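You operate a simulated robot arm through the tools that you are given. There is no shell and no other tool.

Carry out the task below with a simulated robot arm. There is one attempt and no reset: what you move stays moved.

Task
Empty the small blue tray and brush the dust off the long tray's lip.
Fine: pull the long tray out; tip the small one into the waste hole; use the hand brush; small tray and brush back in their places; long tray slid in again; spill no dust on the counter. Set down upright: hand brush. Where these are worked on the way, their far stop is far enough and under half their travel is too little: long blue tray. What is to be rubbed or washed off counts as gone when no trace of it is left.

It is judged by the outcome, as a careful person would: the job done as asked, and still so three seconds after it is handed in. It fails if anything else is knocked over, pushed out of place, dropped, spilled or broken.

Robot
A 7-joint arm with a three-finger gripper, fixed in place. Base frame: the origin is at the foot of the arm, x ahead of it, y to its left, z up. Lengths are in mm, angles in degrees, forces in N, time in s.
With the tool pointing down near the work surface it reaches from about 120 to 880 mm from the base axis. Its first joint turns from -166.0 to 166.0 degrees. Payload 2.94 kg.
Tool frame: the origin (TCP) lies between the finger pads and is the grasp point; the fingertips stand 30 mm ahead of it; z points along the fingers, y is the line along which they close. The gripper opens to 132 mm. The gripper's body begins 107 mm behind the TCP.
Orientation is told as [roll, pitch, yaw] about the base's x, y, z axes, in that order, counted from this pose: with the fingers straight down and closing along the base's y, the tool's x points along the base's -x, its y along +y and its z along -z.

Tools
- The arm moves only by the tool apply_moves. Its argument "moves" is a list of rows, each a list of 3 entries, a list of its own where there are three numbers: the turn, a rotation vector about the tool's x, y, z in degrees, then the shift along the tool's x, y, z in mm, then the gripper command, from -1 (fully open) to 1 (shut), values between in proportion. In form: [[[wx, wy, wz], [dx, dy, dz], fingers], ...]. A call has 1 to 20 rows; each row is the pose to reach, as a shift and turn from the pose commanded when the call began, along the tool's axes at that moment. Rows are played at 5 a second. More than 50 mm and 8.6 degrees between two rows, or a gripper value outside its range, and nothing of the call is played. Where a pose cannot be reached the arm comes as near as it can. A force on the tool above 90 N (or 10 N above the force at the start of the call, whichever is more), or a blocked arm, ends the call early, and 0.2 s more pass. The fingers move at their own pace and stop on an object; they squeeze with about 37 N. The grip force told is the motor's: it shows also when the fingers shut on nothing. Time passes only in rows, and 0.2 s behind the last, so rows that repeat a pose let the fingers close. The reply holds the time, the measured pose of the TCP, the force on the tool along the base axes, the opening and the grip force, in the units named above and with some noise, with the torque about the TCP (base axes, N m) and any sound that the robot's microphone picked up.
- Cameras (640 x 400 px; columns grow to the right, rows downward): "scene" is fixed at [228.2, -652.3, 1490]; the picture's right is [0.74, -0.68, 0.00], its down [-0.35, -0.38, -0.86] and it looks along [0.58, 0.63, -0.51] (base axes); focal length 359 px, centre (320, 200). "wrist" rides on the gripper at [72, 3, -144] in the tool frame; the picture's right is [-0.04, 1.00, 0.00], its down [-0.88, -0.04, -0.48] and it looks along [-0.47, -0.02, 0.88] (tool axes); focal length 256 px, centre (320, 200).
- grab_frame(camera): a new picture of that camera. The clock stands still meanwhile.
- raise_lower(by): slides the trunk up (or, below 0, down) by that many mm; the arm rides with it, the base frame stays. It gives what a move gives, with no picture.
- point_at(camera, pixels): for up to 12 pixels [column, row] of the newest picture of that camera ("zoom" is the newest enlarged one), the place [x, y, z] in the base frame of the surface seen there, good to about 2 mm, but the place of the scene camera against the robot may be out by one fixed shift of up to 12 mm in any direction. The clock stands still meanwhile.
- enlarge(camera, box): a new picture of the part [left, top, right, bottom] of that camera's present view, enlarged. The clock stands still meanwhile.
- job_done(): hands the job in; it is judged then, once.

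Unless the task says otherwise, let go and move clear before handing in.

The tools are called by a JSON object that holds its "method" and its "body". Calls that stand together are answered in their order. apply_moves: Moves the arm, as the interface text tells. Its arguments: {"type":"object","properties":{"moves":{"type":"array"}},"required":["moves"]} The other tools are called the same way: raise_lower (by) slides the trunk up or down; grab_frame (camera) takes a picture; point_at (camera, pixels) gives the place of the surface under pixels of a picture; enlarge (camera, box) takes an enlarged picture of a part of a camera's view; job_done () hands the job in.

At the start:

```text
time_s: 0.0
tool_pos: [572.9, 139.9, 1184.5]
orientation: [0.0, 0.0, 0.1]
wrist_force: [-0.6, 0.4, -0.1]
torque: [-0.01, 0.0, 0.0]
opening: 132.0
grasp_force: 0.1
trunk travel left (down, up): [-300.0, 240.0]
```

scene: 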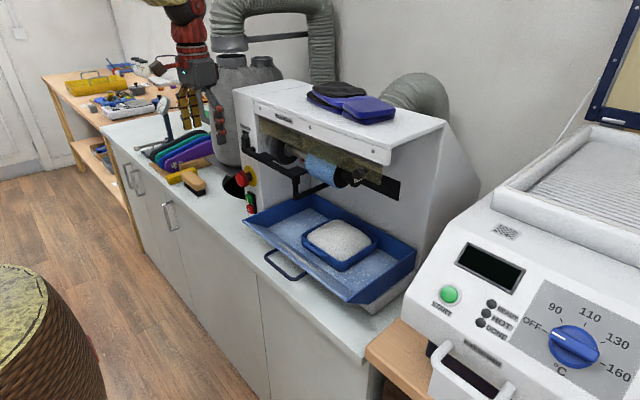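
wrist: 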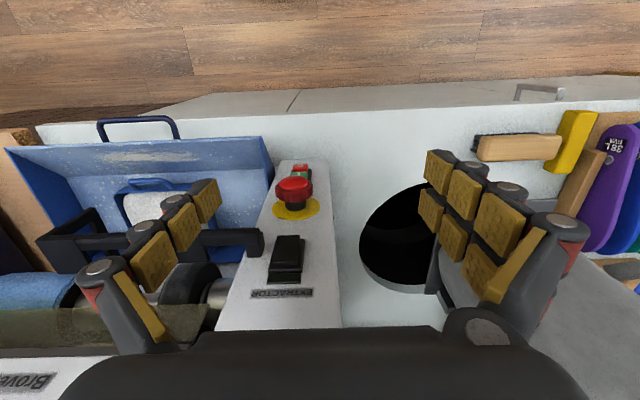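

The scene shows a grinder with a long blue tray (about px 330,250) holding a small blue tray of dust (340,240), a hand brush near (190,182) and a waste hole near (235,185). I'll take enlarged views before moving anything.

{"method": "enlarge", "body": {"camera": "scene", "box": [230, 170, 430, 320]}}

{"method": "enlarge", "body": {"camera": "wrist", "box": [0, 80, 340, 300]}}

{"method": "enlarge", "body": {"camera": "wrist", "box": [340, 80, 640, 300]}}

{"method": "enlarge", "body": {"camera": "scene", "box": [130, 100, 290, 220]}}

```text
2.67 times, centred on (330, 245) of scene
```

zoom: 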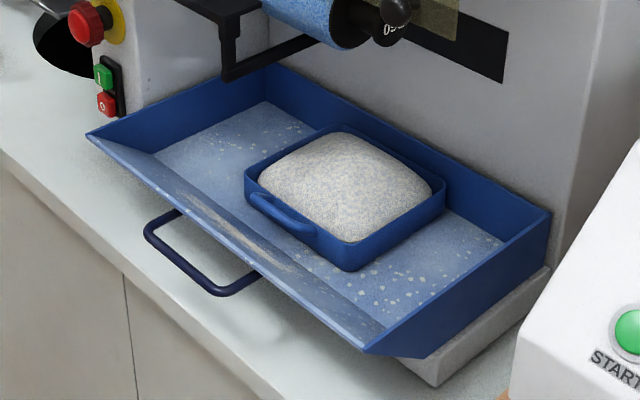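

```text
1.82 times, centred on (170, 190) of wrist
```

zoom: 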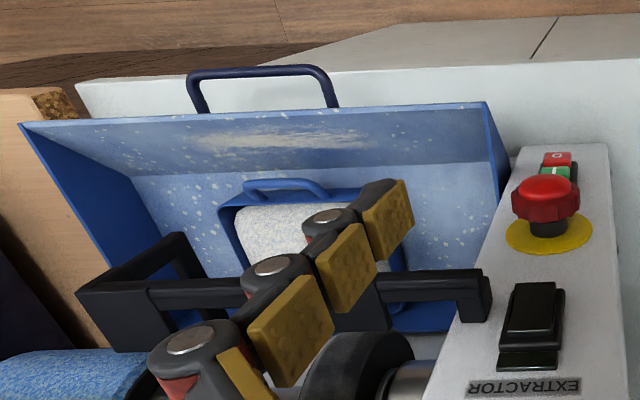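

```text
1.82 times, centred on (490, 190) of wrist
```

zoom: 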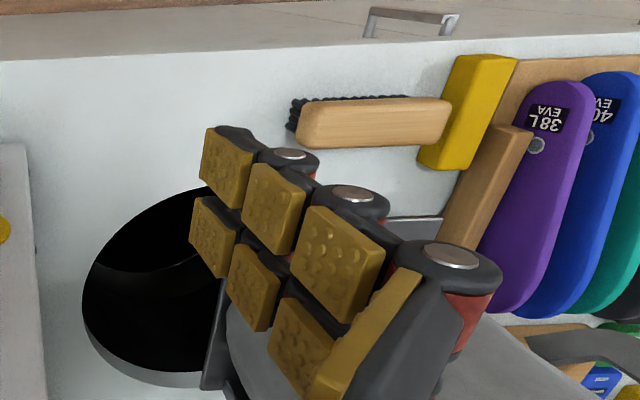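

```text
3.33 times, centred on (210, 160) of scene
```

zoom: 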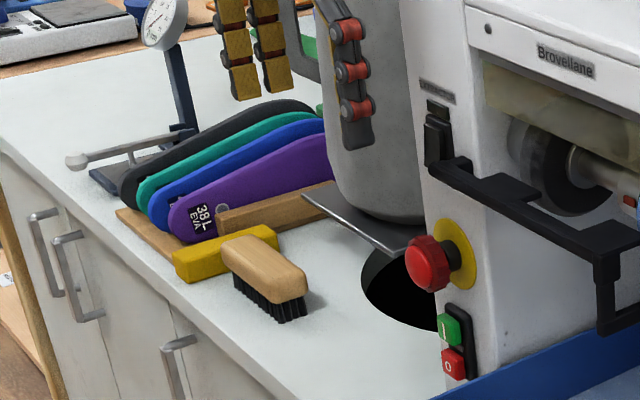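

The zooms show the long tray with dust on its lip (near the handle), the small tray with its own loop handle towards the robot, the brush standing on its bristles touching near a yellow block, and the waste hole open. I'll measure places with the wrist camera and scene camera.

{"method": "point_at", "body": {"camera": "wrist", "pixels": [[100, 128], [138, 119], [176, 128], [10, 149], [268, 138], [140, 144], [120, 188], [180, 184], [150, 180], [150, 215], [36, 235], [220, 165]]}}

{"method": "point_at", "body": {"camera": "wrist", "pixels": [[480, 148], [520, 147], [560, 145], [520, 138], [520, 158], [575, 135], [400, 140], [362, 240], [400, 190], [430, 240], [385, 280], [440, 300]]}}

{"method": "grab_frame", "body": {"camera": "scene"}}

{"method": "point_at", "body": {"camera": "scene", "pixels": [[268, 254], [288, 277], [305, 275], [246, 222], [366, 300], [310, 222], [330, 262], [345, 238], [375, 238], [340, 270], [400, 260], [225, 190]]}}

```text
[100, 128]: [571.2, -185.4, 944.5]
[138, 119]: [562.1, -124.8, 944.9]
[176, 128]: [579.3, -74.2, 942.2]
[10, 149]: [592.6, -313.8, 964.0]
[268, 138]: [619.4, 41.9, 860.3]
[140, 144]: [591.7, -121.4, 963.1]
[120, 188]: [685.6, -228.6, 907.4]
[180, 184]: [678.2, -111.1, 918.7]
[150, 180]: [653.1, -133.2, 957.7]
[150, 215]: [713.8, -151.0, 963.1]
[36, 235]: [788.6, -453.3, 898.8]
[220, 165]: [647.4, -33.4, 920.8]
```

```text
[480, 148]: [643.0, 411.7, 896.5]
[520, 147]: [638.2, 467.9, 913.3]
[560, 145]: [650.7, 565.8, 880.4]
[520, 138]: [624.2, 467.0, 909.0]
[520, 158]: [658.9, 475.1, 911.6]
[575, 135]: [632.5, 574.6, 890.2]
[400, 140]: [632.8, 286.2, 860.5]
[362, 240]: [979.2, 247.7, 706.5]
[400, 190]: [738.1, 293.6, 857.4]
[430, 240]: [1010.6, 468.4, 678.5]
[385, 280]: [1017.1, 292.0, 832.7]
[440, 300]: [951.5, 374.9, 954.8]
```

```text
taken
```

scene: 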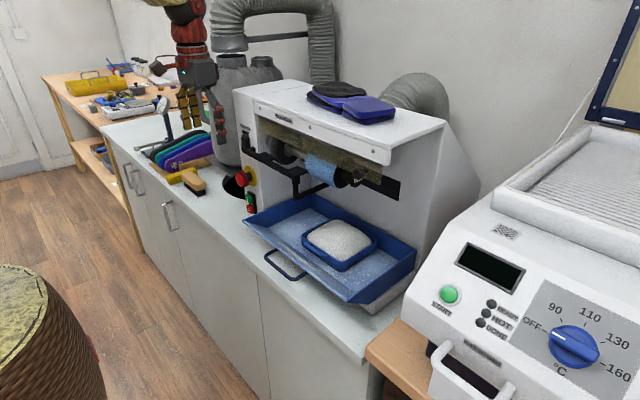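

```text
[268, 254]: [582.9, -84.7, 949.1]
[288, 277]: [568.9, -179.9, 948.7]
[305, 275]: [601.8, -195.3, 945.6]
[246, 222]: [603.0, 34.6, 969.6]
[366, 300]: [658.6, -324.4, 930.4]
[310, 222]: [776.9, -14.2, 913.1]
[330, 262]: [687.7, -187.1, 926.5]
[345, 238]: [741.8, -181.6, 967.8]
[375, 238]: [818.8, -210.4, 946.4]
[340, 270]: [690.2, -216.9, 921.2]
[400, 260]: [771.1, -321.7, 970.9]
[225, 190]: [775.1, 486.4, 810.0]
```

The counter is at about z=859, the lip edge at x≈592, z≈963 and the handle bar at x≈565, z≈944. I'll zoom in closer on the brush, the tray and the hole to measure them.

{"method": "enlarge", "body": {"camera": "scene", "box": [165, 155, 245, 205]}}

{"method": "enlarge", "body": {"camera": "wrist", "box": [440, 100, 600, 200]}}

{"method": "point_at", "body": {"camera": "zoom", "pixels": [[160, 170], [200, 170], [300, 165], [400, 160], [470, 150], [300, 140], [300, 210], [500, 180], [560, 60], [460, 260], [300, 300], [100, 150]]}}

{"method": "enlarge", "body": {"camera": "wrist", "box": [80, 110, 240, 210]}}

{"method": "point_at", "body": {"camera": "zoom", "pixels": [[100, 60], [230, 40], [380, 70], [180, 300], [220, 290], [270, 285], [310, 310], [160, 330], [350, 320], [250, 140], [250, 200], [420, 250]]}}

```text
8.00 times, centred on (205, 180) of scene
```

zoom: 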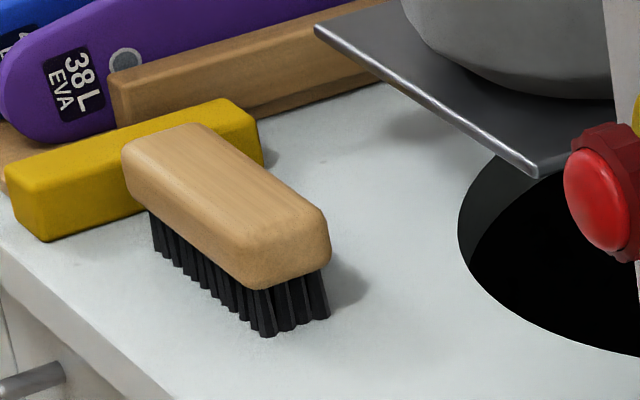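

```text
4.00 times, centred on (520, 150) of wrist
```

zoom: 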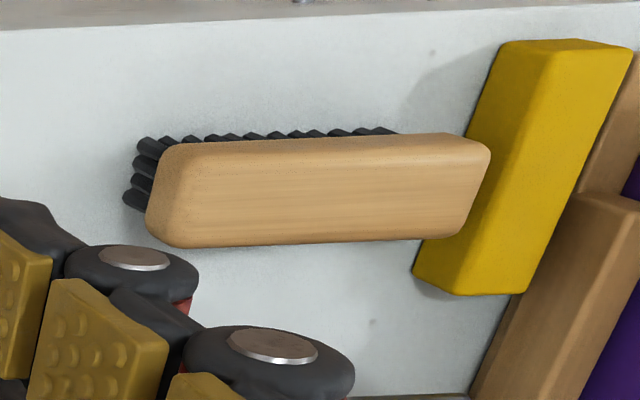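

```text
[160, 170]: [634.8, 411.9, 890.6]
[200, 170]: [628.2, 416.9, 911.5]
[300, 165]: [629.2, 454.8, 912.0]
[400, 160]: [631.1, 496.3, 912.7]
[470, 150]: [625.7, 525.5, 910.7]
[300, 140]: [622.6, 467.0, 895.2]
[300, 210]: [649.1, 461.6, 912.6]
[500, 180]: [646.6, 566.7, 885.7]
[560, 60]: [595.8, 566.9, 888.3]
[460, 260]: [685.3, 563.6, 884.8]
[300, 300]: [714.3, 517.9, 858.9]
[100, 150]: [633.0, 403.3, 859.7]
```

```text
4.00 times, centred on (160, 160) of wrist
```

zoom: 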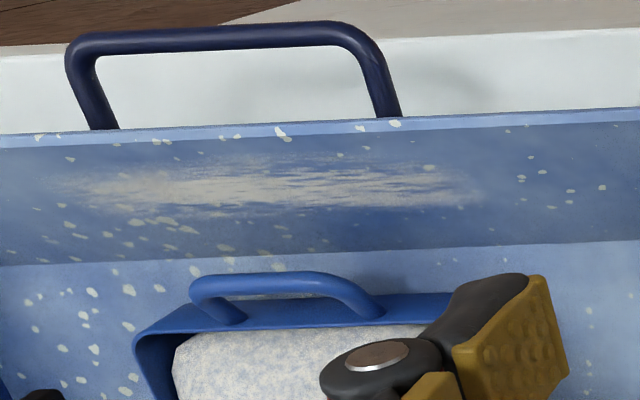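

```text
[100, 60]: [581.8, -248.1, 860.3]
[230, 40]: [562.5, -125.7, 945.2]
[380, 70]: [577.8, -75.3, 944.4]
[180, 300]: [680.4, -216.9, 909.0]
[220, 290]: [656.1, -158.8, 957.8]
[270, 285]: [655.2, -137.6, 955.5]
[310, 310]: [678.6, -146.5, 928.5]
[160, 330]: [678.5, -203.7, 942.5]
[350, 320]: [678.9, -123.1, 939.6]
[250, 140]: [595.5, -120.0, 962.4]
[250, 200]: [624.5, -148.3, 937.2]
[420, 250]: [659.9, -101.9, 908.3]
```

The brush block top is at z≈912 (x 617–660, y 412–530) with bristles standing on the counter. The fingers hide the waste hole, so I'll shift the arm left over it for a clear view.

{"method": "apply_moves", "body": {"moves": [[[0, 0, 0], [0, 45, 0], -1], [[0, 0, 0], [0, 90, 0], -1], [[0, 0, 0], [0, 135, 0], -1], [[0, 0, 0], [0, 170, 0], -1]]}}

{"method": "grab_frame", "body": {"camera": "wrist"}}

{"method": "enlarge", "body": {"camera": "scene", "box": [190, 60, 290, 220]}}

```text
time_s: 1.0
tool_pos: [569.5, 309.2, 1186.7]
orientation: [-0.1, 0.0, -0.1]
wrist_force: [-0.3, 0.2, 0.0]
torque: [-0.05, 0.01, 0.01]
opening: 132.1
grasp_force: 0.0
trunk travel left (down, up): [-300.0, 240.0]
```

```text
taken
```

wrist: 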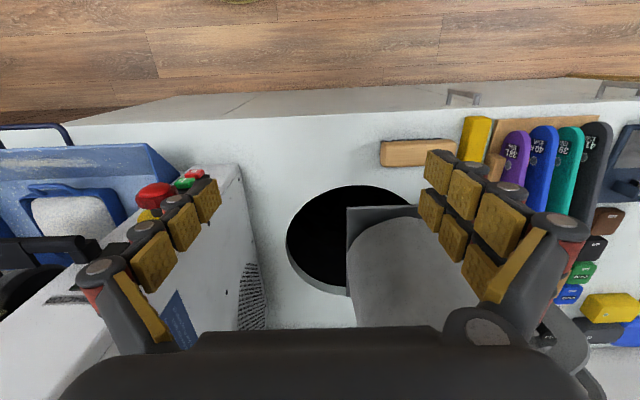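

```text
2.50 times, centred on (240, 140) of scene
```

zoom: 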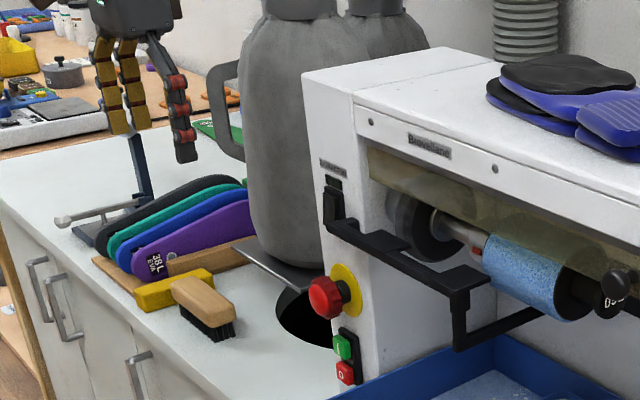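

The hole is visible now: front rim at about (350,187), left rim (287,240), with a grey plate starting near (347,208). I'll measure these.

{"method": "point_at", "body": {"camera": "wrist", "pixels": [[350, 183], [300, 205], [284, 240], [295, 270], [405, 196], [349, 208], [350, 250], [352, 300], [380, 210], [400, 240], [370, 235], [245, 180]]}}

{"method": "point_at", "body": {"camera": "wrist", "pixels": [[232, 250], [228, 280], [240, 200], [210, 170], [150, 200], [190, 172], [60, 130], [130, 150], [60, 190], [100, 200], [120, 210], [45, 245]]}}

```text
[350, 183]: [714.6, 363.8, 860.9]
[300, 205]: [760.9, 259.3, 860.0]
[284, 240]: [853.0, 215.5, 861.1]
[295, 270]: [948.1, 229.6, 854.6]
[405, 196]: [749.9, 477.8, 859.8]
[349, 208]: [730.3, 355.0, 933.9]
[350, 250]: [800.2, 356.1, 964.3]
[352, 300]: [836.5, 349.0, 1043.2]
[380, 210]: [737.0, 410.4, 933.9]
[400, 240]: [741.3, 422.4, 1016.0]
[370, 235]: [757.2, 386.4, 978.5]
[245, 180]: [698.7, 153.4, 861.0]
```

```text
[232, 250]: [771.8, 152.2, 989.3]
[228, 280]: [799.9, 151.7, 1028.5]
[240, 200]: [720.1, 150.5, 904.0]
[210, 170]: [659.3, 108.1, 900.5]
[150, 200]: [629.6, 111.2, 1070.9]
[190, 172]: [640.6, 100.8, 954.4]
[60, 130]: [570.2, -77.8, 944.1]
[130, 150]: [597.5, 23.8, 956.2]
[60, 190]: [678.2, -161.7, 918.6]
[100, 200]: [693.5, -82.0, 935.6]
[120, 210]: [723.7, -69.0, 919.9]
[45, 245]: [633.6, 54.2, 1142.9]
```

The hole is a circle of about 150 mm radius around (865,362), with a plate at z≈934 and the extractor covering y>350 and the machine wall at y≈152. Next I'll move above the long tray's handle, turning the gripper 90° so the fingers close along x.

{"method": "apply_moves", "body": {"moves": [[[0, 0, 8.2], [0, -40, 0], -1], [[0, 0, 16.4], [1, -80, 0], -1], [[0, 0, 24.6], [2, -120, 0], -1], [[0, 0, 32.8], [3, -160, 0], -1], [[0, 0, 41], [4, -200, 0], -1], [[0, 0, 49.2], [5, -240, 0], -1], [[0, 0, 57.4], [6, -280, 0], -1], [[0, 0, 65.6], [6, -320, 0], -1], [[0, 0, 73.8], [6, -360, 0], -1], [[0, 0, 82], [6, -400, 0], -1], [[0, 0, 90], [6, -437, 0], -1], [[0, 0, 90], [6, -437, 0], -1]]}}

{"method": "grab_frame", "body": {"camera": "wrist"}}

{"method": "grab_frame", "body": {"camera": "scene"}}

```text
time_s: 3.6
tool_pos: [567.1, -130.8, 1186.3]
orientation: [-0.1, 0.0, -90.1]
wrist_force: [0.1, -1.2, 0.7]
torque: [0.01, -0.06, -0.01]
opening: 132.2
grasp_force: 0.1
trunk travel left (down, up): [-300.0, 240.0]
```

```text
taken
```

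wrist: 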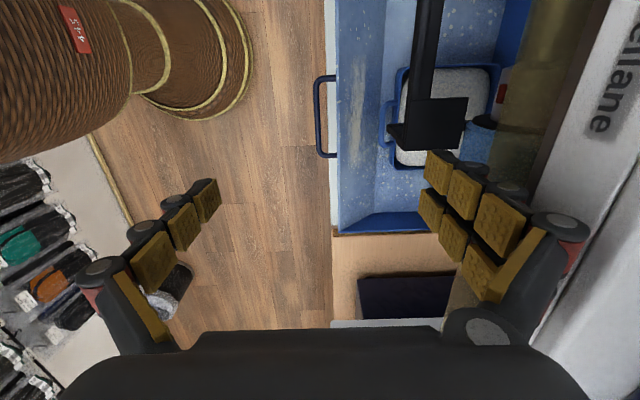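

```text
taken
```

scene: 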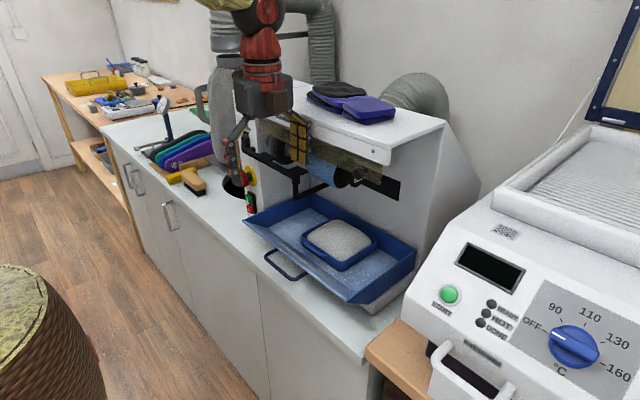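

The gripper is above the handle, whose bar shows at (320,115) in the wrist picture; the black guard hangs at (430,110). I'll measure the handle, the lip and the machine's protruding parts.

{"method": "point_at", "body": {"camera": "wrist", "pixels": [[317, 115], [317, 90], [319, 145], [332, 153], [331, 79], [339, 115], [342, 50], [344, 224], [425, 60], [440, 110], [400, 138], [395, 65]]}}

{"method": "point_at", "body": {"camera": "wrist", "pixels": [[388, 120], [391, 105], [402, 90], [500, 60], [470, 130], [400, 165], [560, 150], [600, 60], [540, 100], [483, 120], [440, 10], [360, 100]]}}

{"method": "point_at", "body": {"camera": "scene", "pixels": [[254, 105], [390, 155], [295, 190], [310, 195], [350, 178], [245, 155], [275, 170], [240, 175], [270, 138], [380, 170], [400, 185], [300, 130]]}}

```text
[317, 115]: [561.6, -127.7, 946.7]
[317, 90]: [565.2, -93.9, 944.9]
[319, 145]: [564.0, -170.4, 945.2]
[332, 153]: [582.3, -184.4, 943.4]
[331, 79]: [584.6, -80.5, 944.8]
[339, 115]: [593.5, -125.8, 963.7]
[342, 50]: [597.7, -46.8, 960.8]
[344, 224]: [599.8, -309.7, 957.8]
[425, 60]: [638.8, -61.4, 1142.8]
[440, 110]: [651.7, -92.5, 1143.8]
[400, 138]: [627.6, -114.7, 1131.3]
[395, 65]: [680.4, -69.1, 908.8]
```

```text
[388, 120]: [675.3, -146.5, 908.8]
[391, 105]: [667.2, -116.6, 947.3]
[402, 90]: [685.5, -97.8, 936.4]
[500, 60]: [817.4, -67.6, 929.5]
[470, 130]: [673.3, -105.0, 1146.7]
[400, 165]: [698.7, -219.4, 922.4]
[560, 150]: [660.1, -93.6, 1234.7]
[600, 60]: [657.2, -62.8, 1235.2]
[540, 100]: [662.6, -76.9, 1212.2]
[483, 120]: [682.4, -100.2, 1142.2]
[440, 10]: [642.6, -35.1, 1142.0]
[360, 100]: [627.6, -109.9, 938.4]
```

```text
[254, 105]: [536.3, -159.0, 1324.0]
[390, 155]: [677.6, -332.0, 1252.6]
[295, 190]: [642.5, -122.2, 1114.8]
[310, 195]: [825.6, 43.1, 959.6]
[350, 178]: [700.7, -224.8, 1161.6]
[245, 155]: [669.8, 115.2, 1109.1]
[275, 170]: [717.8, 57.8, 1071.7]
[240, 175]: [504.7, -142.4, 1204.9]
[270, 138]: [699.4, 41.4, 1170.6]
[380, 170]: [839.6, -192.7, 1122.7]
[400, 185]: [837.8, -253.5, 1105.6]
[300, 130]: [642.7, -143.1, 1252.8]
```

The guard hangs at x≥620, z≈1070–1143, so the gripper body must stay back. I'll tilt the tool 30° so that it points forward and down, narrow the fingers to about 40 mm, and stop just short of the handle bar (x≈565, y≈-129, z≈940).

{"method": "apply_moves", "body": {"moves": [[[-7.5, 0, 0], [0, -20, 0], 0.394], [[-15, 0, 0], [1, -42, 20], 0.394], [[-22.5, 0, 0], [1, -60, 60], 0.394], [[-30, 0, 0], [2, -60, 100], 0.394], [[-30, 0, 0], [2, -50, 140], 0.394], [[-30, 0, 0], [2, -42, 177], 0.394], [[-30, 0, 0], [2, -42, 177], 0.394]]}}

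{"method": "grab_frame", "body": {"camera": "wrist"}}

{"method": "enlarge", "body": {"camera": "scene", "box": [170, 120, 370, 320]}}

```text
time_s: 5.2
tool_pos: [524.9, -128.0, 1008.1]
orientation: [30.0, 0.1, -90.0]
wrist_force: [-0.1, -0.5, 0.4]
torque: [-0.01, -0.02, -0.03]
opening: 40.0
grasp_force: 0.2
trunk travel left (down, up): [-300.0, 240.0]
```

```text
taken
```

wrist: 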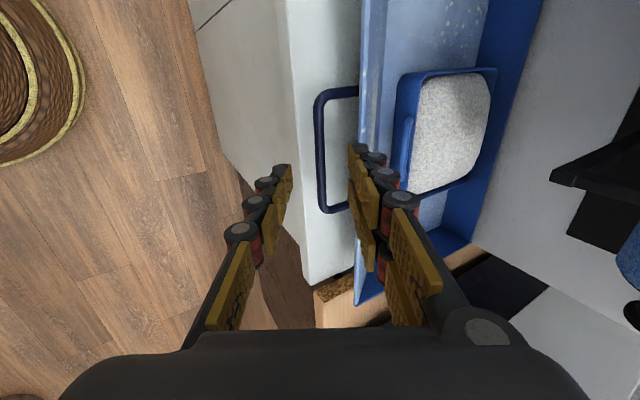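

```text
2.00 times, centred on (270, 220) of scene
```

zoom: 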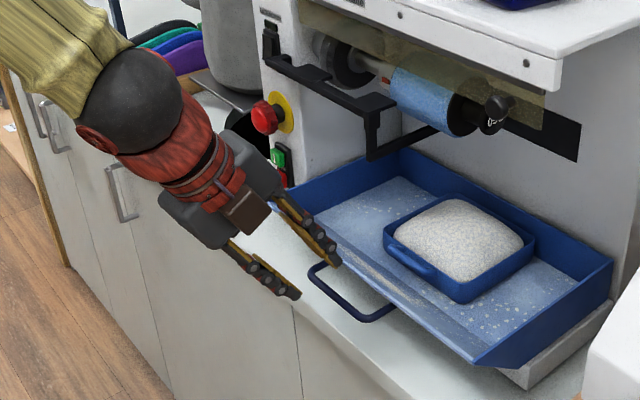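

The bar at (319,150) lies between the fingers' lines, and the small tray is visible at (445,130). I'll measure the handle and the small tray more precisely from here.

{"method": "point_at", "body": {"camera": "wrist", "pixels": [[317, 150], [320, 125], [324, 180], [345, 94], [345, 205], [372, 100], [398, 100], [404, 180], [494, 75], [402, 75], [470, 180], [450, 130]]}}

{"method": "enlarge", "body": {"camera": "wrist", "box": [340, 50, 500, 220]}}

{"method": "point_at", "body": {"camera": "zoom", "pixels": [[275, 100], [245, 200], [270, 290], [275, 270], [270, 320], [210, 350], [590, 80], [600, 200], [500, 450], [440, 60], [420, 150], [530, 300]]}}

```text
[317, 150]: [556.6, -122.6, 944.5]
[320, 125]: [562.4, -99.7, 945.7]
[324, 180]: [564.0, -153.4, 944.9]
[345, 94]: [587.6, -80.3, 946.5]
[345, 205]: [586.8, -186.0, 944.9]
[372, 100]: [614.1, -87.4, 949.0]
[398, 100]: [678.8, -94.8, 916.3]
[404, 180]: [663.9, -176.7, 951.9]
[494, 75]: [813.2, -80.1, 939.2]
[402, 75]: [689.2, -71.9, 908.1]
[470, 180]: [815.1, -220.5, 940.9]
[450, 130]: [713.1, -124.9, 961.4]
```

```text
2.35 times, centred on (420, 135) of wrist
```

zoom: 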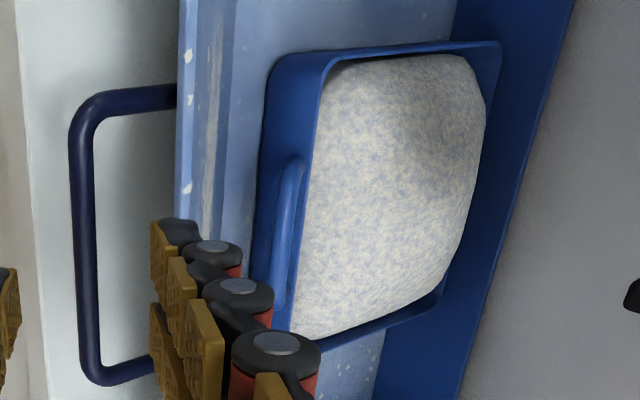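

```text
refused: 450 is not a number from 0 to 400
```

The zoom shows the small tray's loop handle at (290,230) lying close to the front wall. I'll measure it again with valid pixels.

{"method": "point_at", "body": {"camera": "zoom", "pixels": [[275, 100], [288, 180], [285, 230], [283, 290], [262, 180], [265, 250], [302, 220], [325, 75], [320, 110], [440, 310], [495, 50], [440, 290]]}}

{"method": "enlarge", "body": {"camera": "wrist", "box": [385, 70, 465, 200]}}

{"method": "enlarge", "body": {"camera": "scene", "box": [300, 205, 400, 285]}}

{"method": "point_at", "body": {"camera": "zoom", "pixels": [[25, 135], [60, 160], [100, 185], [140, 215], [20, 110], [220, 280], [150, 45], [480, 190], [240, 330], [150, 215], [40, 155], [300, 60]]}}

```text
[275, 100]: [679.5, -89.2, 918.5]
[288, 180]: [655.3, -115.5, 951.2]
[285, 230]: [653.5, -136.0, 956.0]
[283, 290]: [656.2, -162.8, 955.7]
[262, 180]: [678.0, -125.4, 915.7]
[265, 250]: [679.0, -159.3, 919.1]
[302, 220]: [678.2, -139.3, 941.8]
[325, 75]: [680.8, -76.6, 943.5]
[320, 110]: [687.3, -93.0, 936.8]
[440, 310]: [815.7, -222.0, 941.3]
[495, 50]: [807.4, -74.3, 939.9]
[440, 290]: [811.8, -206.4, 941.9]
```

```text
3.08 times, centred on (425, 135) of wrist
```

zoom: 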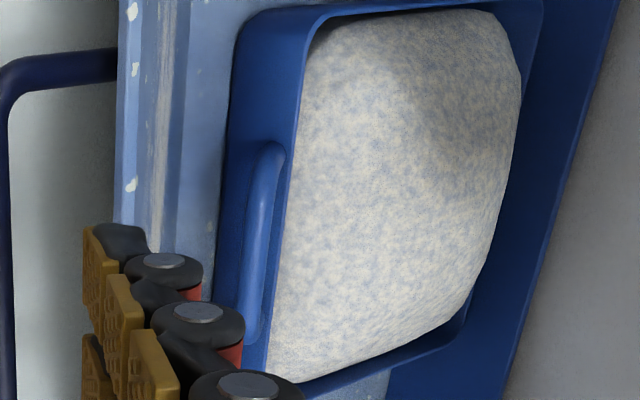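

```text
5.00 times, centred on (350, 245) of scene
```

zoom: 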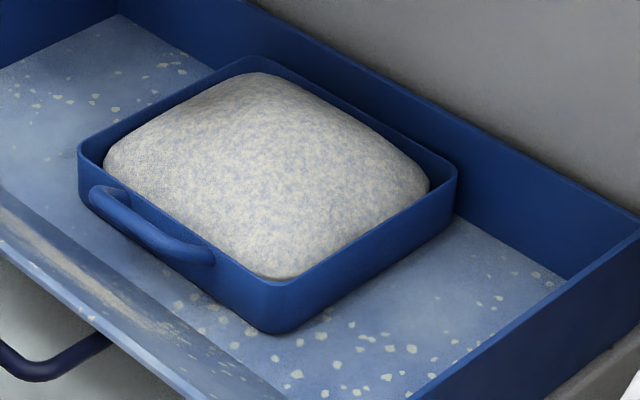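

```text
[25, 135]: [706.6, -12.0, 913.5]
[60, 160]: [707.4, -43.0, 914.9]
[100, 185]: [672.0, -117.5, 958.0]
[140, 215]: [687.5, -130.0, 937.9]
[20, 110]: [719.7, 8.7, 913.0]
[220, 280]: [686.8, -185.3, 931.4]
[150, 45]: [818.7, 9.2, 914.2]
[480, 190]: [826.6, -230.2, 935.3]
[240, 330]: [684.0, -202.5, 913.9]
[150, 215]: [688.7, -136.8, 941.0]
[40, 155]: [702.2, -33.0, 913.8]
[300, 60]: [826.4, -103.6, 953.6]
```

The bar centre is at about (562,-133,940), 77 mm ahead along the fingers. I'll advance and close on it, then check the grip.

{"method": "apply_moves", "body": {"moves": [[[0, 0, 0], [-5, -2, 30], 0.394], [[0, 0, 0], [-5, -2, 55], 0.394], [[0, 0, 0], [-5, -2, 75], 0.394], [[0, 0, 0], [-5, -2, 75], 1], [[0, 0, 0], [-5, -2, 75], 1], [[0, 0, 0], [-5, -2, 75], 1]]}}

{"method": "grab_frame", "body": {"camera": "wrist"}}

{"method": "enlarge", "body": {"camera": "scene", "box": [230, 200, 350, 300]}}

```text
time_s: 6.6
tool_pos: [562.7, -132.4, 942.8]
orientation: [30.0, 0.0, -90.0]
wrist_force: [2.7, -1.3, 1.5]
torque: [-0.26, 0.04, 0.37]
opening: 7.8
grasp_force: 22.7
trunk travel left (down, up): [-300.0, 240.0]
```

```text
taken
```

wrist: 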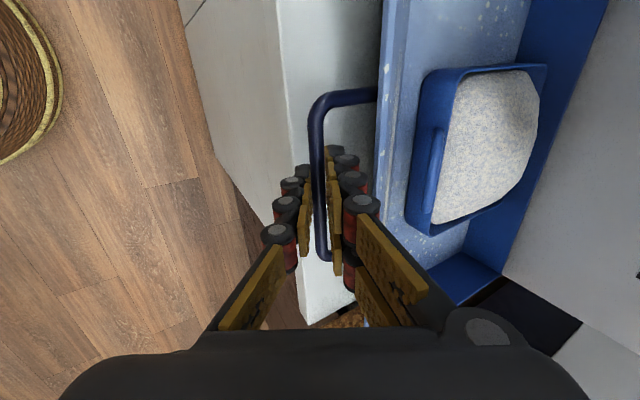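

```text
4.00 times, centred on (290, 250) of scene
```

zoom: 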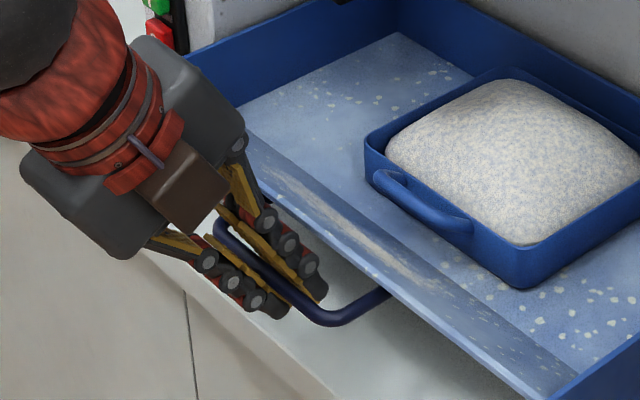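

The fingers have closed on the handle bar (opening 7.8, grip 22.7). I'll pull the long tray gently towards −x by 100 mm.

{"method": "apply_moves", "body": {"moves": [[[0, 0, 0], [0, 0, 0], 1], [[0, 0, 0], [0, -5.2, -3], 1], [[0, 0, 0], [0, -12.1, -7], 1], [[0, 0, 0], [0, -20.8, -12], 1], [[0, 0, 0], [0, -29.4, -17], 1], [[0, 0, 0], [0, -38.1, -22], 1], [[0, 0, 0], [0, -46.8, -27], 1], [[0, 0, 0], [0, -55.4, -32], 1], [[0, 0, 0], [0, -64.1, -37], 1], [[0, 0, 0], [0, -72.7, -42], 1], [[0, 0, 0], [0, -79.7, -46], 1], [[0, 0, 0], [0, -84.9, -49], 1], [[0, 0, 0], [0, -86.6, -50], 1]]}}

{"method": "grab_frame", "body": {"camera": "wrist"}}

{"method": "grab_frame", "body": {"camera": "scene"}}

```text
time_s: 9.4
tool_pos: [459.2, -132.1, 940.7]
orientation: [29.9, 0.0, -90.1]
wrist_force: [-0.3, -17.3, -5.1]
torque: [-0.67, -0.02, 0.46]
opening: 8.4
grasp_force: 34.8
trunk travel left (down, up): [-300.0, 240.0]
```

```text
taken
```

wrist: 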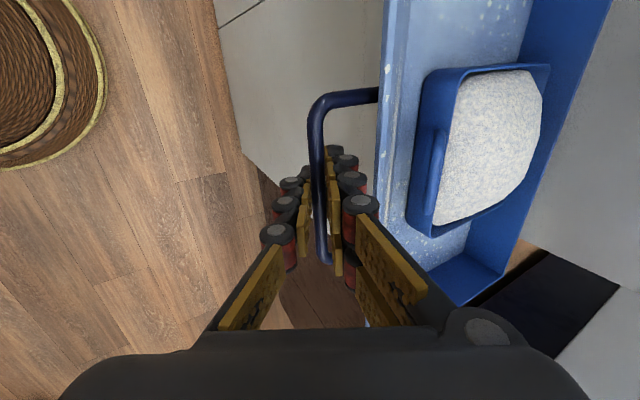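

```text
taken
```

scene: 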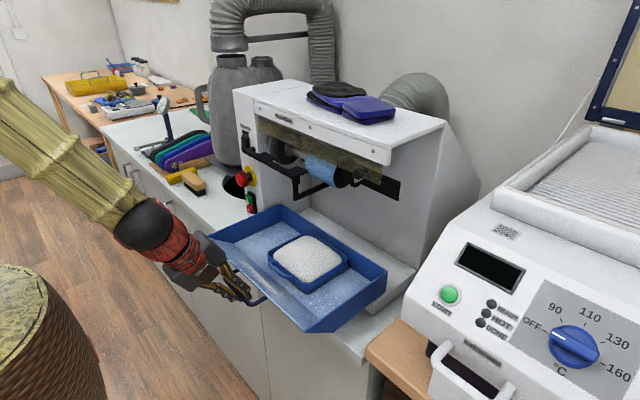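

The tray came out 103 mm and stays level. I'll keep pulling slowly to find the far stop.

{"method": "apply_moves", "body": {"moves": [[[0, 0, 0], [0, -6.9, -4], 1], [[0, 0, 0], [0, -13.9, -8], 1], [[0, 0, 0], [0, -20.8, -12], 1], [[0, 0, 0], [0, -27.7, -16], 1], [[0, 0, 0], [0, -34.6, -20], 1], [[0, 0, 0], [0, -41.6, -24], 1], [[0, 0, 0], [0, -48.5, -28], 1], [[0, 0, 0], [0, -52, -30], 1], [[0, 0, 0], [0, -52, -30], 1]]}}

{"method": "grab_frame", "body": {"camera": "scene"}}

```text
time_s: 11.2
tool_pos: [416.6, -135.2, 955.0]
orientation: [31.7, -0.3, -89.8]
wrist_force: [52.9, 14.7, 6.6]
torque: [0.62, -0.7, 0.85]
opening: 8.4
grasp_force: 36.6
trunk travel left (down, up): [-300.0, 240.0]
stopped in row 9: the force on the tool passed its limit at 92 N (the readings are from after the stop); the commanded pose is now the measured one
```

```text
taken
```

scene: 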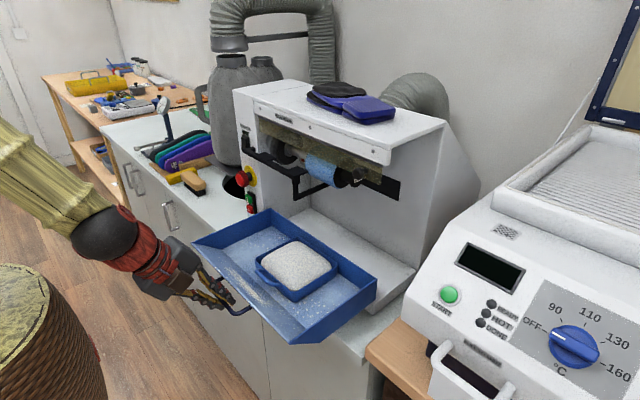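

The pull stopped at 92 N with the handle at x≈417, about 147 mm out, so this is the far stop. I'll ease the tension off and open the fingers around the bar.

{"method": "apply_moves", "body": {"moves": [[[0, 0, 0], [0, 1.7, 1], 1], [[0, 0, 0], [0, 1.7, 1], 0.7], [[0, 0, 0], [0, 1.7, 1], 0.45], [[0, 0, 0], [0, 1.7, 1], 0.4], [[0, 0, 0], [0, 1.7, 1], 0.4]]}}

{"method": "grab_frame", "body": {"camera": "wrist"}}

```text
time_s: 12.4
tool_pos: [409.8, -134.9, 949.7]
orientation: [31.0, -0.2, -90.1]
wrist_force: [-0.9, 0.0, -0.3]
torque: [-0.01, 0.02, -0.04]
opening: 39.7
grasp_force: 0.0
trunk travel left (down, up): [-300.0, 240.0]
```

```text
taken
```

wrist: 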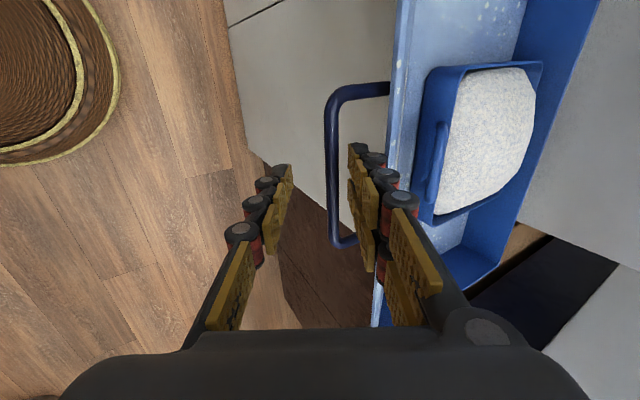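

The bar at (335,165) is free between the open fingers. I'll back out, rise, and straighten the tool.

{"method": "apply_moves", "body": {"moves": [[[0, 0, 0], [0, 0, -30], 0.4], [[0, 0, 0], [0, 0, -60], 0.4], [[0, 0, 0], [0, 0, -100], 0], [[7.7, 0, 0], [0, 15, -135], 0], [[15.5, 0, 0], [0, 30, -170], 0], [[23.2, 0, 0], [0, 50, -205], 0], [[31, 0, 0], [0, 70, -240], 0], [[31, 0, 0], [0, 70, -240], 0]]}}

{"method": "grab_frame", "body": {"camera": "wrist"}}

{"method": "grab_frame", "body": {"camera": "scene"}}

```text
time_s: 14.2
tool_pos: [345.8, -134.5, 1191.7]
orientation: [0.0, -0.1, -90.0]
wrist_force: [0.1, -0.3, 0.5]
torque: [0.01, 0.0, 0.02]
opening: 65.9
grasp_force: 0.0
trunk travel left (down, up): [-300.0, 240.0]
```

```text
taken
```

wrist: 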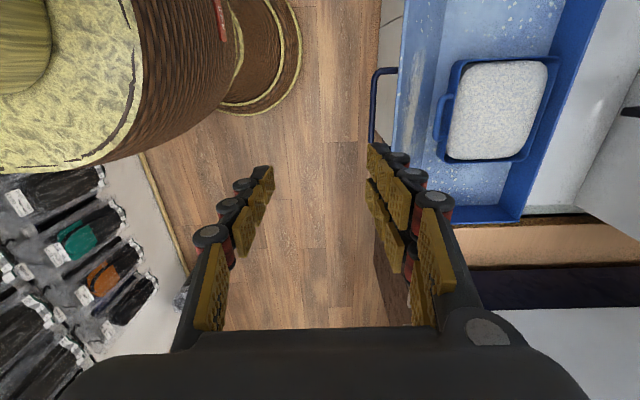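

```text
taken
```

scene: 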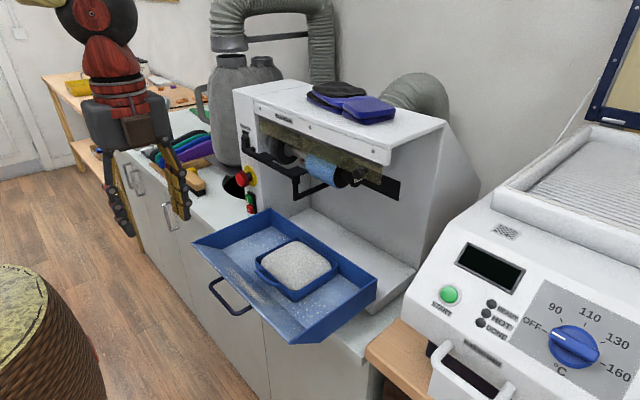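

The long tray is fully out and the gripper is clear. I'll measure the small tray again from here, then turn the wrist to yaw 0 and on to +90, so the camera ends on the side that swings up during the pour.

{"method": "point_at", "body": {"camera": "wrist", "pixels": [[438, 110], [437, 125], [440, 95], [450, 110], [452, 150], [556, 60], [525, 158], [461, 63], [372, 105], [400, 105], [412, 80], [500, 110]]}}

{"method": "apply_moves", "body": {"moves": [[[0, 0, -8.2], [0, 0, 0], 0], [[0, 0, -16.4], [0, 0, 0], 0], [[0, 0, -24.6], [0, 0, 0], 0], [[0, 0, -32.8], [0, 0, 0], 0], [[0, 0, -41], [0, 0, 0], 0], [[0, 0, -49.2], [0, 0, 0], 0], [[0, 0, -57.4], [0, 0, 0], 0], [[0, 0, -65.6], [0, 0, 0], 0], [[0, 0, -73.8], [0, 0, 0], 0], [[0, 0, -82], [0, 0, 0], 0], [[0, 0, -90], [0, 0, 0], 0]]}}

{"method": "apply_moves", "body": {"moves": [[[0, 0, -8.2], [0, 0, 0], 0], [[0, 0, -16.4], [0, 0, 0], 0], [[0, 0, -24.6], [0, 0, 0], 0], [[0, 0, -32.8], [0, 0, 0], 0], [[0, 0, -41], [0, 0, 0], 0], [[0, 0, -49.2], [0, 0, 0], 0], [[0, 0, -57.4], [0, 0, 0], 0], [[0, 0, -65.6], [0, 0, 0], 0], [[0, 0, -73.8], [0, 0, 0], 0], [[0, 0, -82], [0, 0, 0], 0], [[0, 0, -90], [0, 0, 0], 0], [[0, 0, -90], [0, 0, 0], 0]]}}

{"method": "grab_frame", "body": {"camera": "wrist"}}

```text
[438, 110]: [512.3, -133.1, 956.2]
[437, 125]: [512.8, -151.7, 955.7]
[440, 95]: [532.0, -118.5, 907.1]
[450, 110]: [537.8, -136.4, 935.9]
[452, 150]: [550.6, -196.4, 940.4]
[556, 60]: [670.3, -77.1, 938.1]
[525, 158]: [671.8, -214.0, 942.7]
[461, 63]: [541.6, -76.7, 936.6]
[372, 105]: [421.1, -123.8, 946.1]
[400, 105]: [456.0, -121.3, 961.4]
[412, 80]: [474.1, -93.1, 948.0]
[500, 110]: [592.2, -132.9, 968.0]
```

```text
time_s: 16.6
tool_pos: [345.3, -134.1, 1191.7]
orientation: [-0.2, 0.0, 0.3]
wrist_force: [-0.3, -0.4, -0.4]
torque: [0.05, -0.01, -0.03]
opening: 66.0
grasp_force: 0.0
trunk travel left (down, up): [-300.0, 240.0]
```

```text
time_s: 19.2
tool_pos: [345.5, -134.7, 1192.8]
orientation: [-0.1, 0.2, 90.2]
wrist_force: [0.1, 0.3, -0.2]
torque: [-0.01, 0.05, 0.02]
opening: 66.0
grasp_force: 0.1
trunk travel left (down, up): [-300.0, 240.0]
```

```text
taken
```

wrist: 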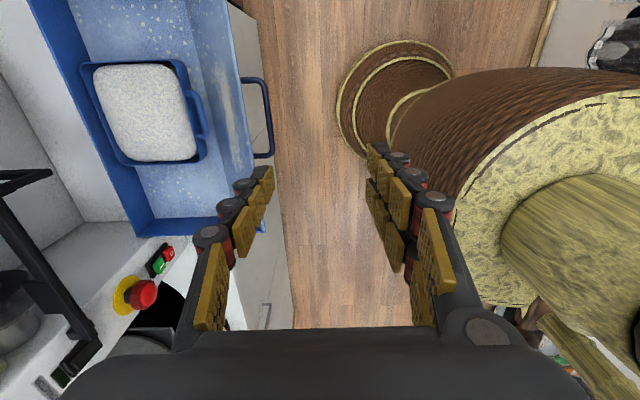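

The wrist turned freely to yaw +90. Before touching the small tray, I'll do a dry run of the pouring pose near the hole with the empty gripper, first moving left in front of the machine while tilting the tool 45°.

{"method": "apply_moves", "body": {"moves": [[[4.5, 0, 0], [-38.4, -21.5, 14.2], 0], [[9, 0, 0], [-76.8, -43, 28.4], 0], [[13.5, 0, 0], [-115.2, -64.5, 42.6], 0], [[18, 0, 0], [-153.6, -86, 56.8], 0], [[22.5, 0, 0], [-192, -107.5, 71], 0], [[27, 0, 0], [-230.4, -129, 85.2], 0], [[31.5, 0, 0], [-268.8, -150.5, 99.4], 0], [[36, 0, 0], [-307.2, -172, 113.6], 0], [[40.5, 0, 0], [-345.6, -193.5, 127.8], 0], [[45, 0, 0], [-384, -215, 142], 0], [[45, 0, 0], [-384, -215, 142], 0]]}}

{"method": "grab_frame", "body": {"camera": "wrist"}}

{"method": "grab_frame", "body": {"camera": "scene"}}

```text
time_s: 21.6
tool_pos: [560.8, 249.1, 1049.0]
orientation: [-45.1, 0.2, 90.1]
wrist_force: [0.5, 0.1, -1.0]
torque: [-0.02, -0.02, 0.01]
opening: 66.4
grasp_force: 0.0
trunk travel left (down, up): [-300.0, 240.0]
```

```text
taken
```

wrist: 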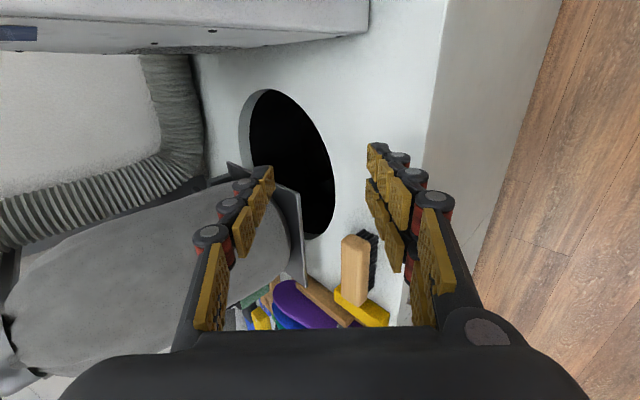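

```text
taken
```

scene: 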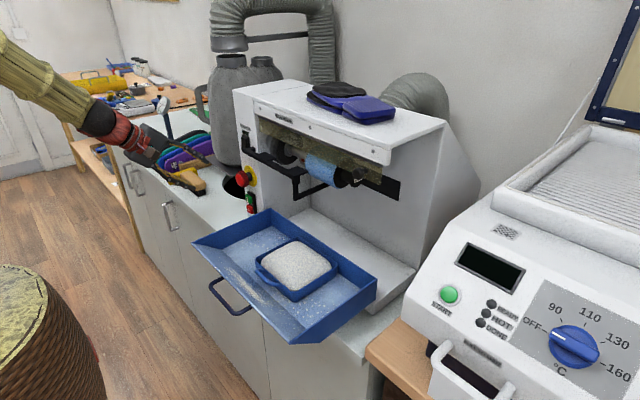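

From here the hole is fully visible (240–335, 90–240) with the plate edge from (300,195) to (305,285). I'll measure these outlines.

{"method": "point_at", "body": {"camera": "wrist", "pixels": [[265, 92], [300, 100], [325, 135], [335, 170], [325, 225], [246, 120], [245, 150], [300, 198], [305, 280], [232, 168], [285, 215], [290, 270]]}}

{"method": "point_at", "body": {"camera": "wrist", "pixels": [[367, 30], [300, 40], [250, 48], [200, 55], [270, 190], [200, 185], [150, 200], [352, 265], [368, 250], [370, 310], [230, 185], [365, 60]]}}

```text
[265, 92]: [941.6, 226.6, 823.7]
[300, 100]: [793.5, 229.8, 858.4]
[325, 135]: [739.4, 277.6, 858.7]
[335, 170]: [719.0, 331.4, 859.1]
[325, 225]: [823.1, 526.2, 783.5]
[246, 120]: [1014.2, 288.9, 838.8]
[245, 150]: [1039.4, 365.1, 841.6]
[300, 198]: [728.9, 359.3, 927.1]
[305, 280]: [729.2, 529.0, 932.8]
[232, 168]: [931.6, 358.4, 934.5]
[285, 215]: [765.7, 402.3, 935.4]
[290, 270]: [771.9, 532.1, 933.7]
```

```text
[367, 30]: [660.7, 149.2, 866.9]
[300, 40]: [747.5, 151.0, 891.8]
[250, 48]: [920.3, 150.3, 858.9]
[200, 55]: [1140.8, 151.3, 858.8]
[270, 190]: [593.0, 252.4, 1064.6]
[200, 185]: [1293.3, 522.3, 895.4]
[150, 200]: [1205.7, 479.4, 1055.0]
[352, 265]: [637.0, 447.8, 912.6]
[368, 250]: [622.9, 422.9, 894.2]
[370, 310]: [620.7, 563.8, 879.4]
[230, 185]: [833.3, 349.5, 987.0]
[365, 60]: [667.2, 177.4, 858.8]
```

The hole is centred at about (868,365), radius 150; plate edge y≈357 at z≈934. I'll dry-run the pour pose: go to (730,250,980), then roll 90° to the left with a 60 mm shift in +y.

{"method": "apply_moves", "body": {"moves": [[[0, 0, 0], [-1, -18, 42], 0.8], [[0, 0, 0], [-1, -36, 84], 0.8], [[0, 0, 0], [-1, -54, 126], 0.8], [[0, 0, 0], [-1, -70.7, 168.3], 0.8], [[0, 0, 0], [-1, -70.7, 168.3], 0.8]]}}

{"method": "apply_moves", "body": {"moves": [[[0, 5.3, -5.3], [-5, 0, 0], 0.8], [[0, 10.6, -10.6], [-10, 0, 0], 0.8], [[0, 15.9, -15.9], [-15, 0, 0], 0.8], [[0, 21.2, -21.2], [-20, 0, 0], 0.8], [[0, 26.5, -26.5], [-25, 0, 0], 0.8], [[0, 31.8, -31.8], [-30, 0, 0], 0.8], [[0, 37.1, -37.1], [-35, 0, 0], 0.8], [[0, 42.4, -42.4], [-40, 0, 0], 0.8], [[0, 47.7, -47.7], [-45, 0, 0], 0.8], [[0, 53, -53], [-50, 0, 0], 0.8], [[0, 58.3, -58.3], [-55, 0, 0], 0.8], [[0, 63.6, -63.6], [-60, 0, 0], 0.8], [[0, 63.6, -63.6], [-60, 0, 0], 0.8]]}}

{"method": "enlarge", "body": {"camera": "scene", "box": [90, 60, 310, 240]}}

{"method": "grab_frame", "body": {"camera": "wrist"}}

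```text
time_s: 22.8
tool_pos: [732.4, 249.0, 981.6]
orientation: [-45.0, 0.2, 90.2]
wrist_force: [0.2, -0.1, 0.4]
torque: [0.01, -0.02, 0.0]
opening: 13.1
grasp_force: 0.0
trunk travel left (down, up): [-300.0, 240.0]
```

```text
time_s: 25.6
tool_pos: [730.7, 311.3, 979.8]
orientation: [138.6, 89.9, -86.3]
wrist_force: [-0.2, -0.3, -0.1]
torque: [-0.01, 0.0, 0.0]
opening: 13.2
grasp_force: 0.1
trunk travel left (down, up): [-300.0, 240.0]
```

```text
2.22 times, centred on (200, 150) of scene
```

zoom: 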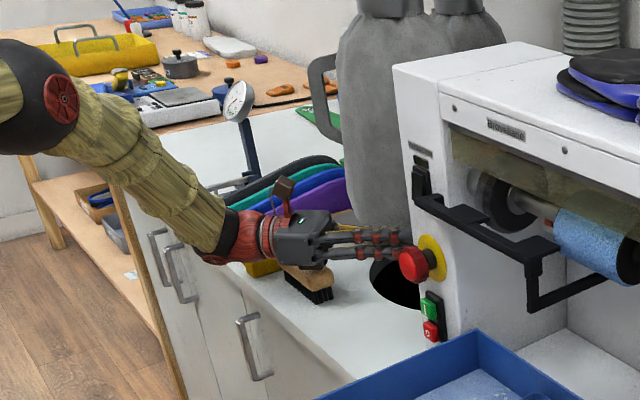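

```text
taken
```

wrist: 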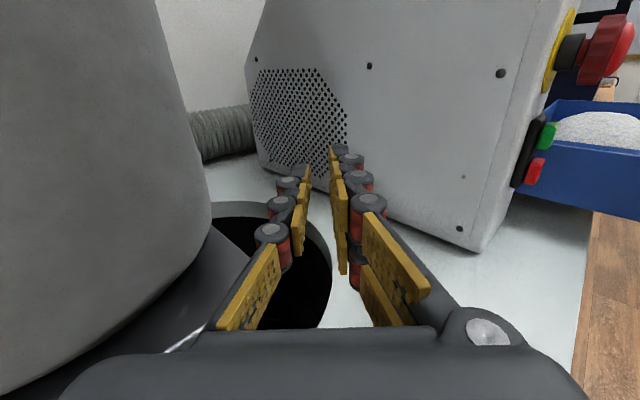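

The 90° roll is reachable and clear of the extractor and brush. I'll unroll the same way and then go back to the small tray.

{"method": "apply_moves", "body": {"moves": [[[0, -5.3, 5.3], [0, 3.5, 3.5], 0.8], [[0, -10.6, 10.6], [0, 7, 7], 0.8], [[0, -15.9, 15.9], [0, 10.6, 10.6], 0.8], [[0, -21.2, 21.2], [0, 14.1, 14.1], 0.8], [[0, -26.5, 26.5], [0, 17.7, 17.7], 0.8], [[0, -31.8, 31.8], [0, 21.2, 21.2], 0.8], [[0, -37.1, 37.1], [0, 24.7, 24.7], 0.8], [[0, -42.4, 42.4], [0, 28.3, 28.3], 0.8], [[0, -47.7, 47.7], [0, 31.8, 31.8], 0.8], [[0, -53, 53], [0, 35.3, 35.3], 0.8], [[0, -58.3, 58.3], [0, 38.9, 38.9], 0.8], [[0, -63.6, 63.6], [0, 42.4, 42.4], 0.8], [[0, -63.6, 63.6], [0, 42.4, 42.4], 0.8]]}}

```text
time_s: 28.4
tool_pos: [729.3, 249.1, 980.3]
orientation: [-45.0, 0.1, 90.0]
wrist_force: [-0.3, -0.4, -2.0]
torque: [0.01, 0.01, 0.01]
opening: 13.2
grasp_force: 0.0
trunk travel left (down, up): [-300.0, 240.0]
```

Back at the level pose. Now I'll back out and travel to a pre-grasp point about 90 mm before the small tray's handle bar at (512,-148,951).

{"method": "apply_moves", "body": {"moves": [[[0, 0, 0], [0, 21, -43.7], 0.6], [[0, 0, 0], [0, 42, -87.4], 0.6], [[0, 0, 0], [0, 63, -131], 0.6], [[0, 0, 0], [0, 84, -175], 0.6], [[0, 0, 0], [0, 105.3, -218.5], 0.6], [[0, 0, 0], [44, 113, -219], 0.6], [[0, 0, 0], [88, 120.6, -219.6], 0.6], [[0, 0, 0], [132, 128.2, -220], 0.6], [[0, 0, 0], [176, 136, -220.7], 0.6], [[0, 0, 0], [220, 143.5, -221.2], 0.6], [[0, 0, 0], [264, 151, -221.8], 0.6], [[0, 0, 0], [308, 158.7, -222.3], 0.6], [[0, 0, 0], [352, 166.3, -222.9], 0.6], [[0, 0, 0], [397, 174, -223.4], 0.6], [[0, 0, 0], [397, 174, -223.4], 0.6]]}}

{"method": "grab_frame", "body": {"camera": "wrist"}}

{"method": "enlarge", "body": {"camera": "scene", "box": [180, 180, 400, 350]}}

```text
time_s: 31.6
tool_pos: [447.3, -150.0, 1013.1]
orientation: [-45.1, 0.2, 89.9]
wrist_force: [-0.3, -1.0, 0.3]
torque: [0.02, -0.03, 0.02]
opening: 26.1
grasp_force: 0.0
out of reach, approached as far as the arm can: row 11, 12
trunk travel left (down, up): [-300.0, 240.0]
```

```text
taken
```

wrist: 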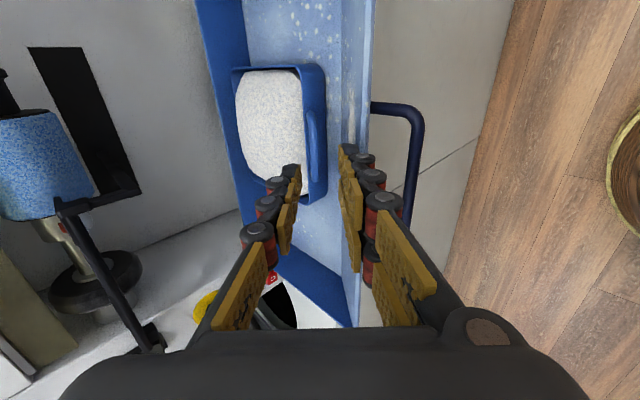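

```text
2.35 times, centred on (290, 265) of scene
```

zoom: 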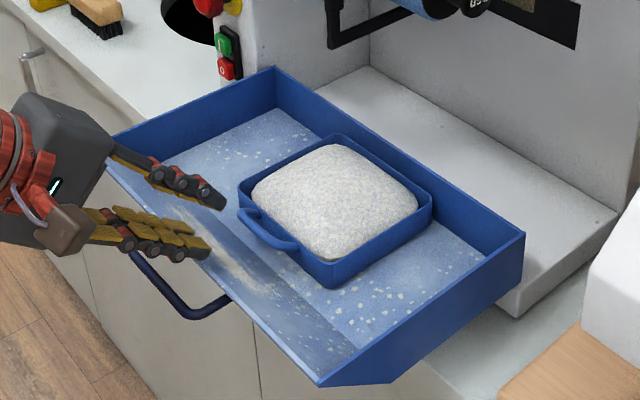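

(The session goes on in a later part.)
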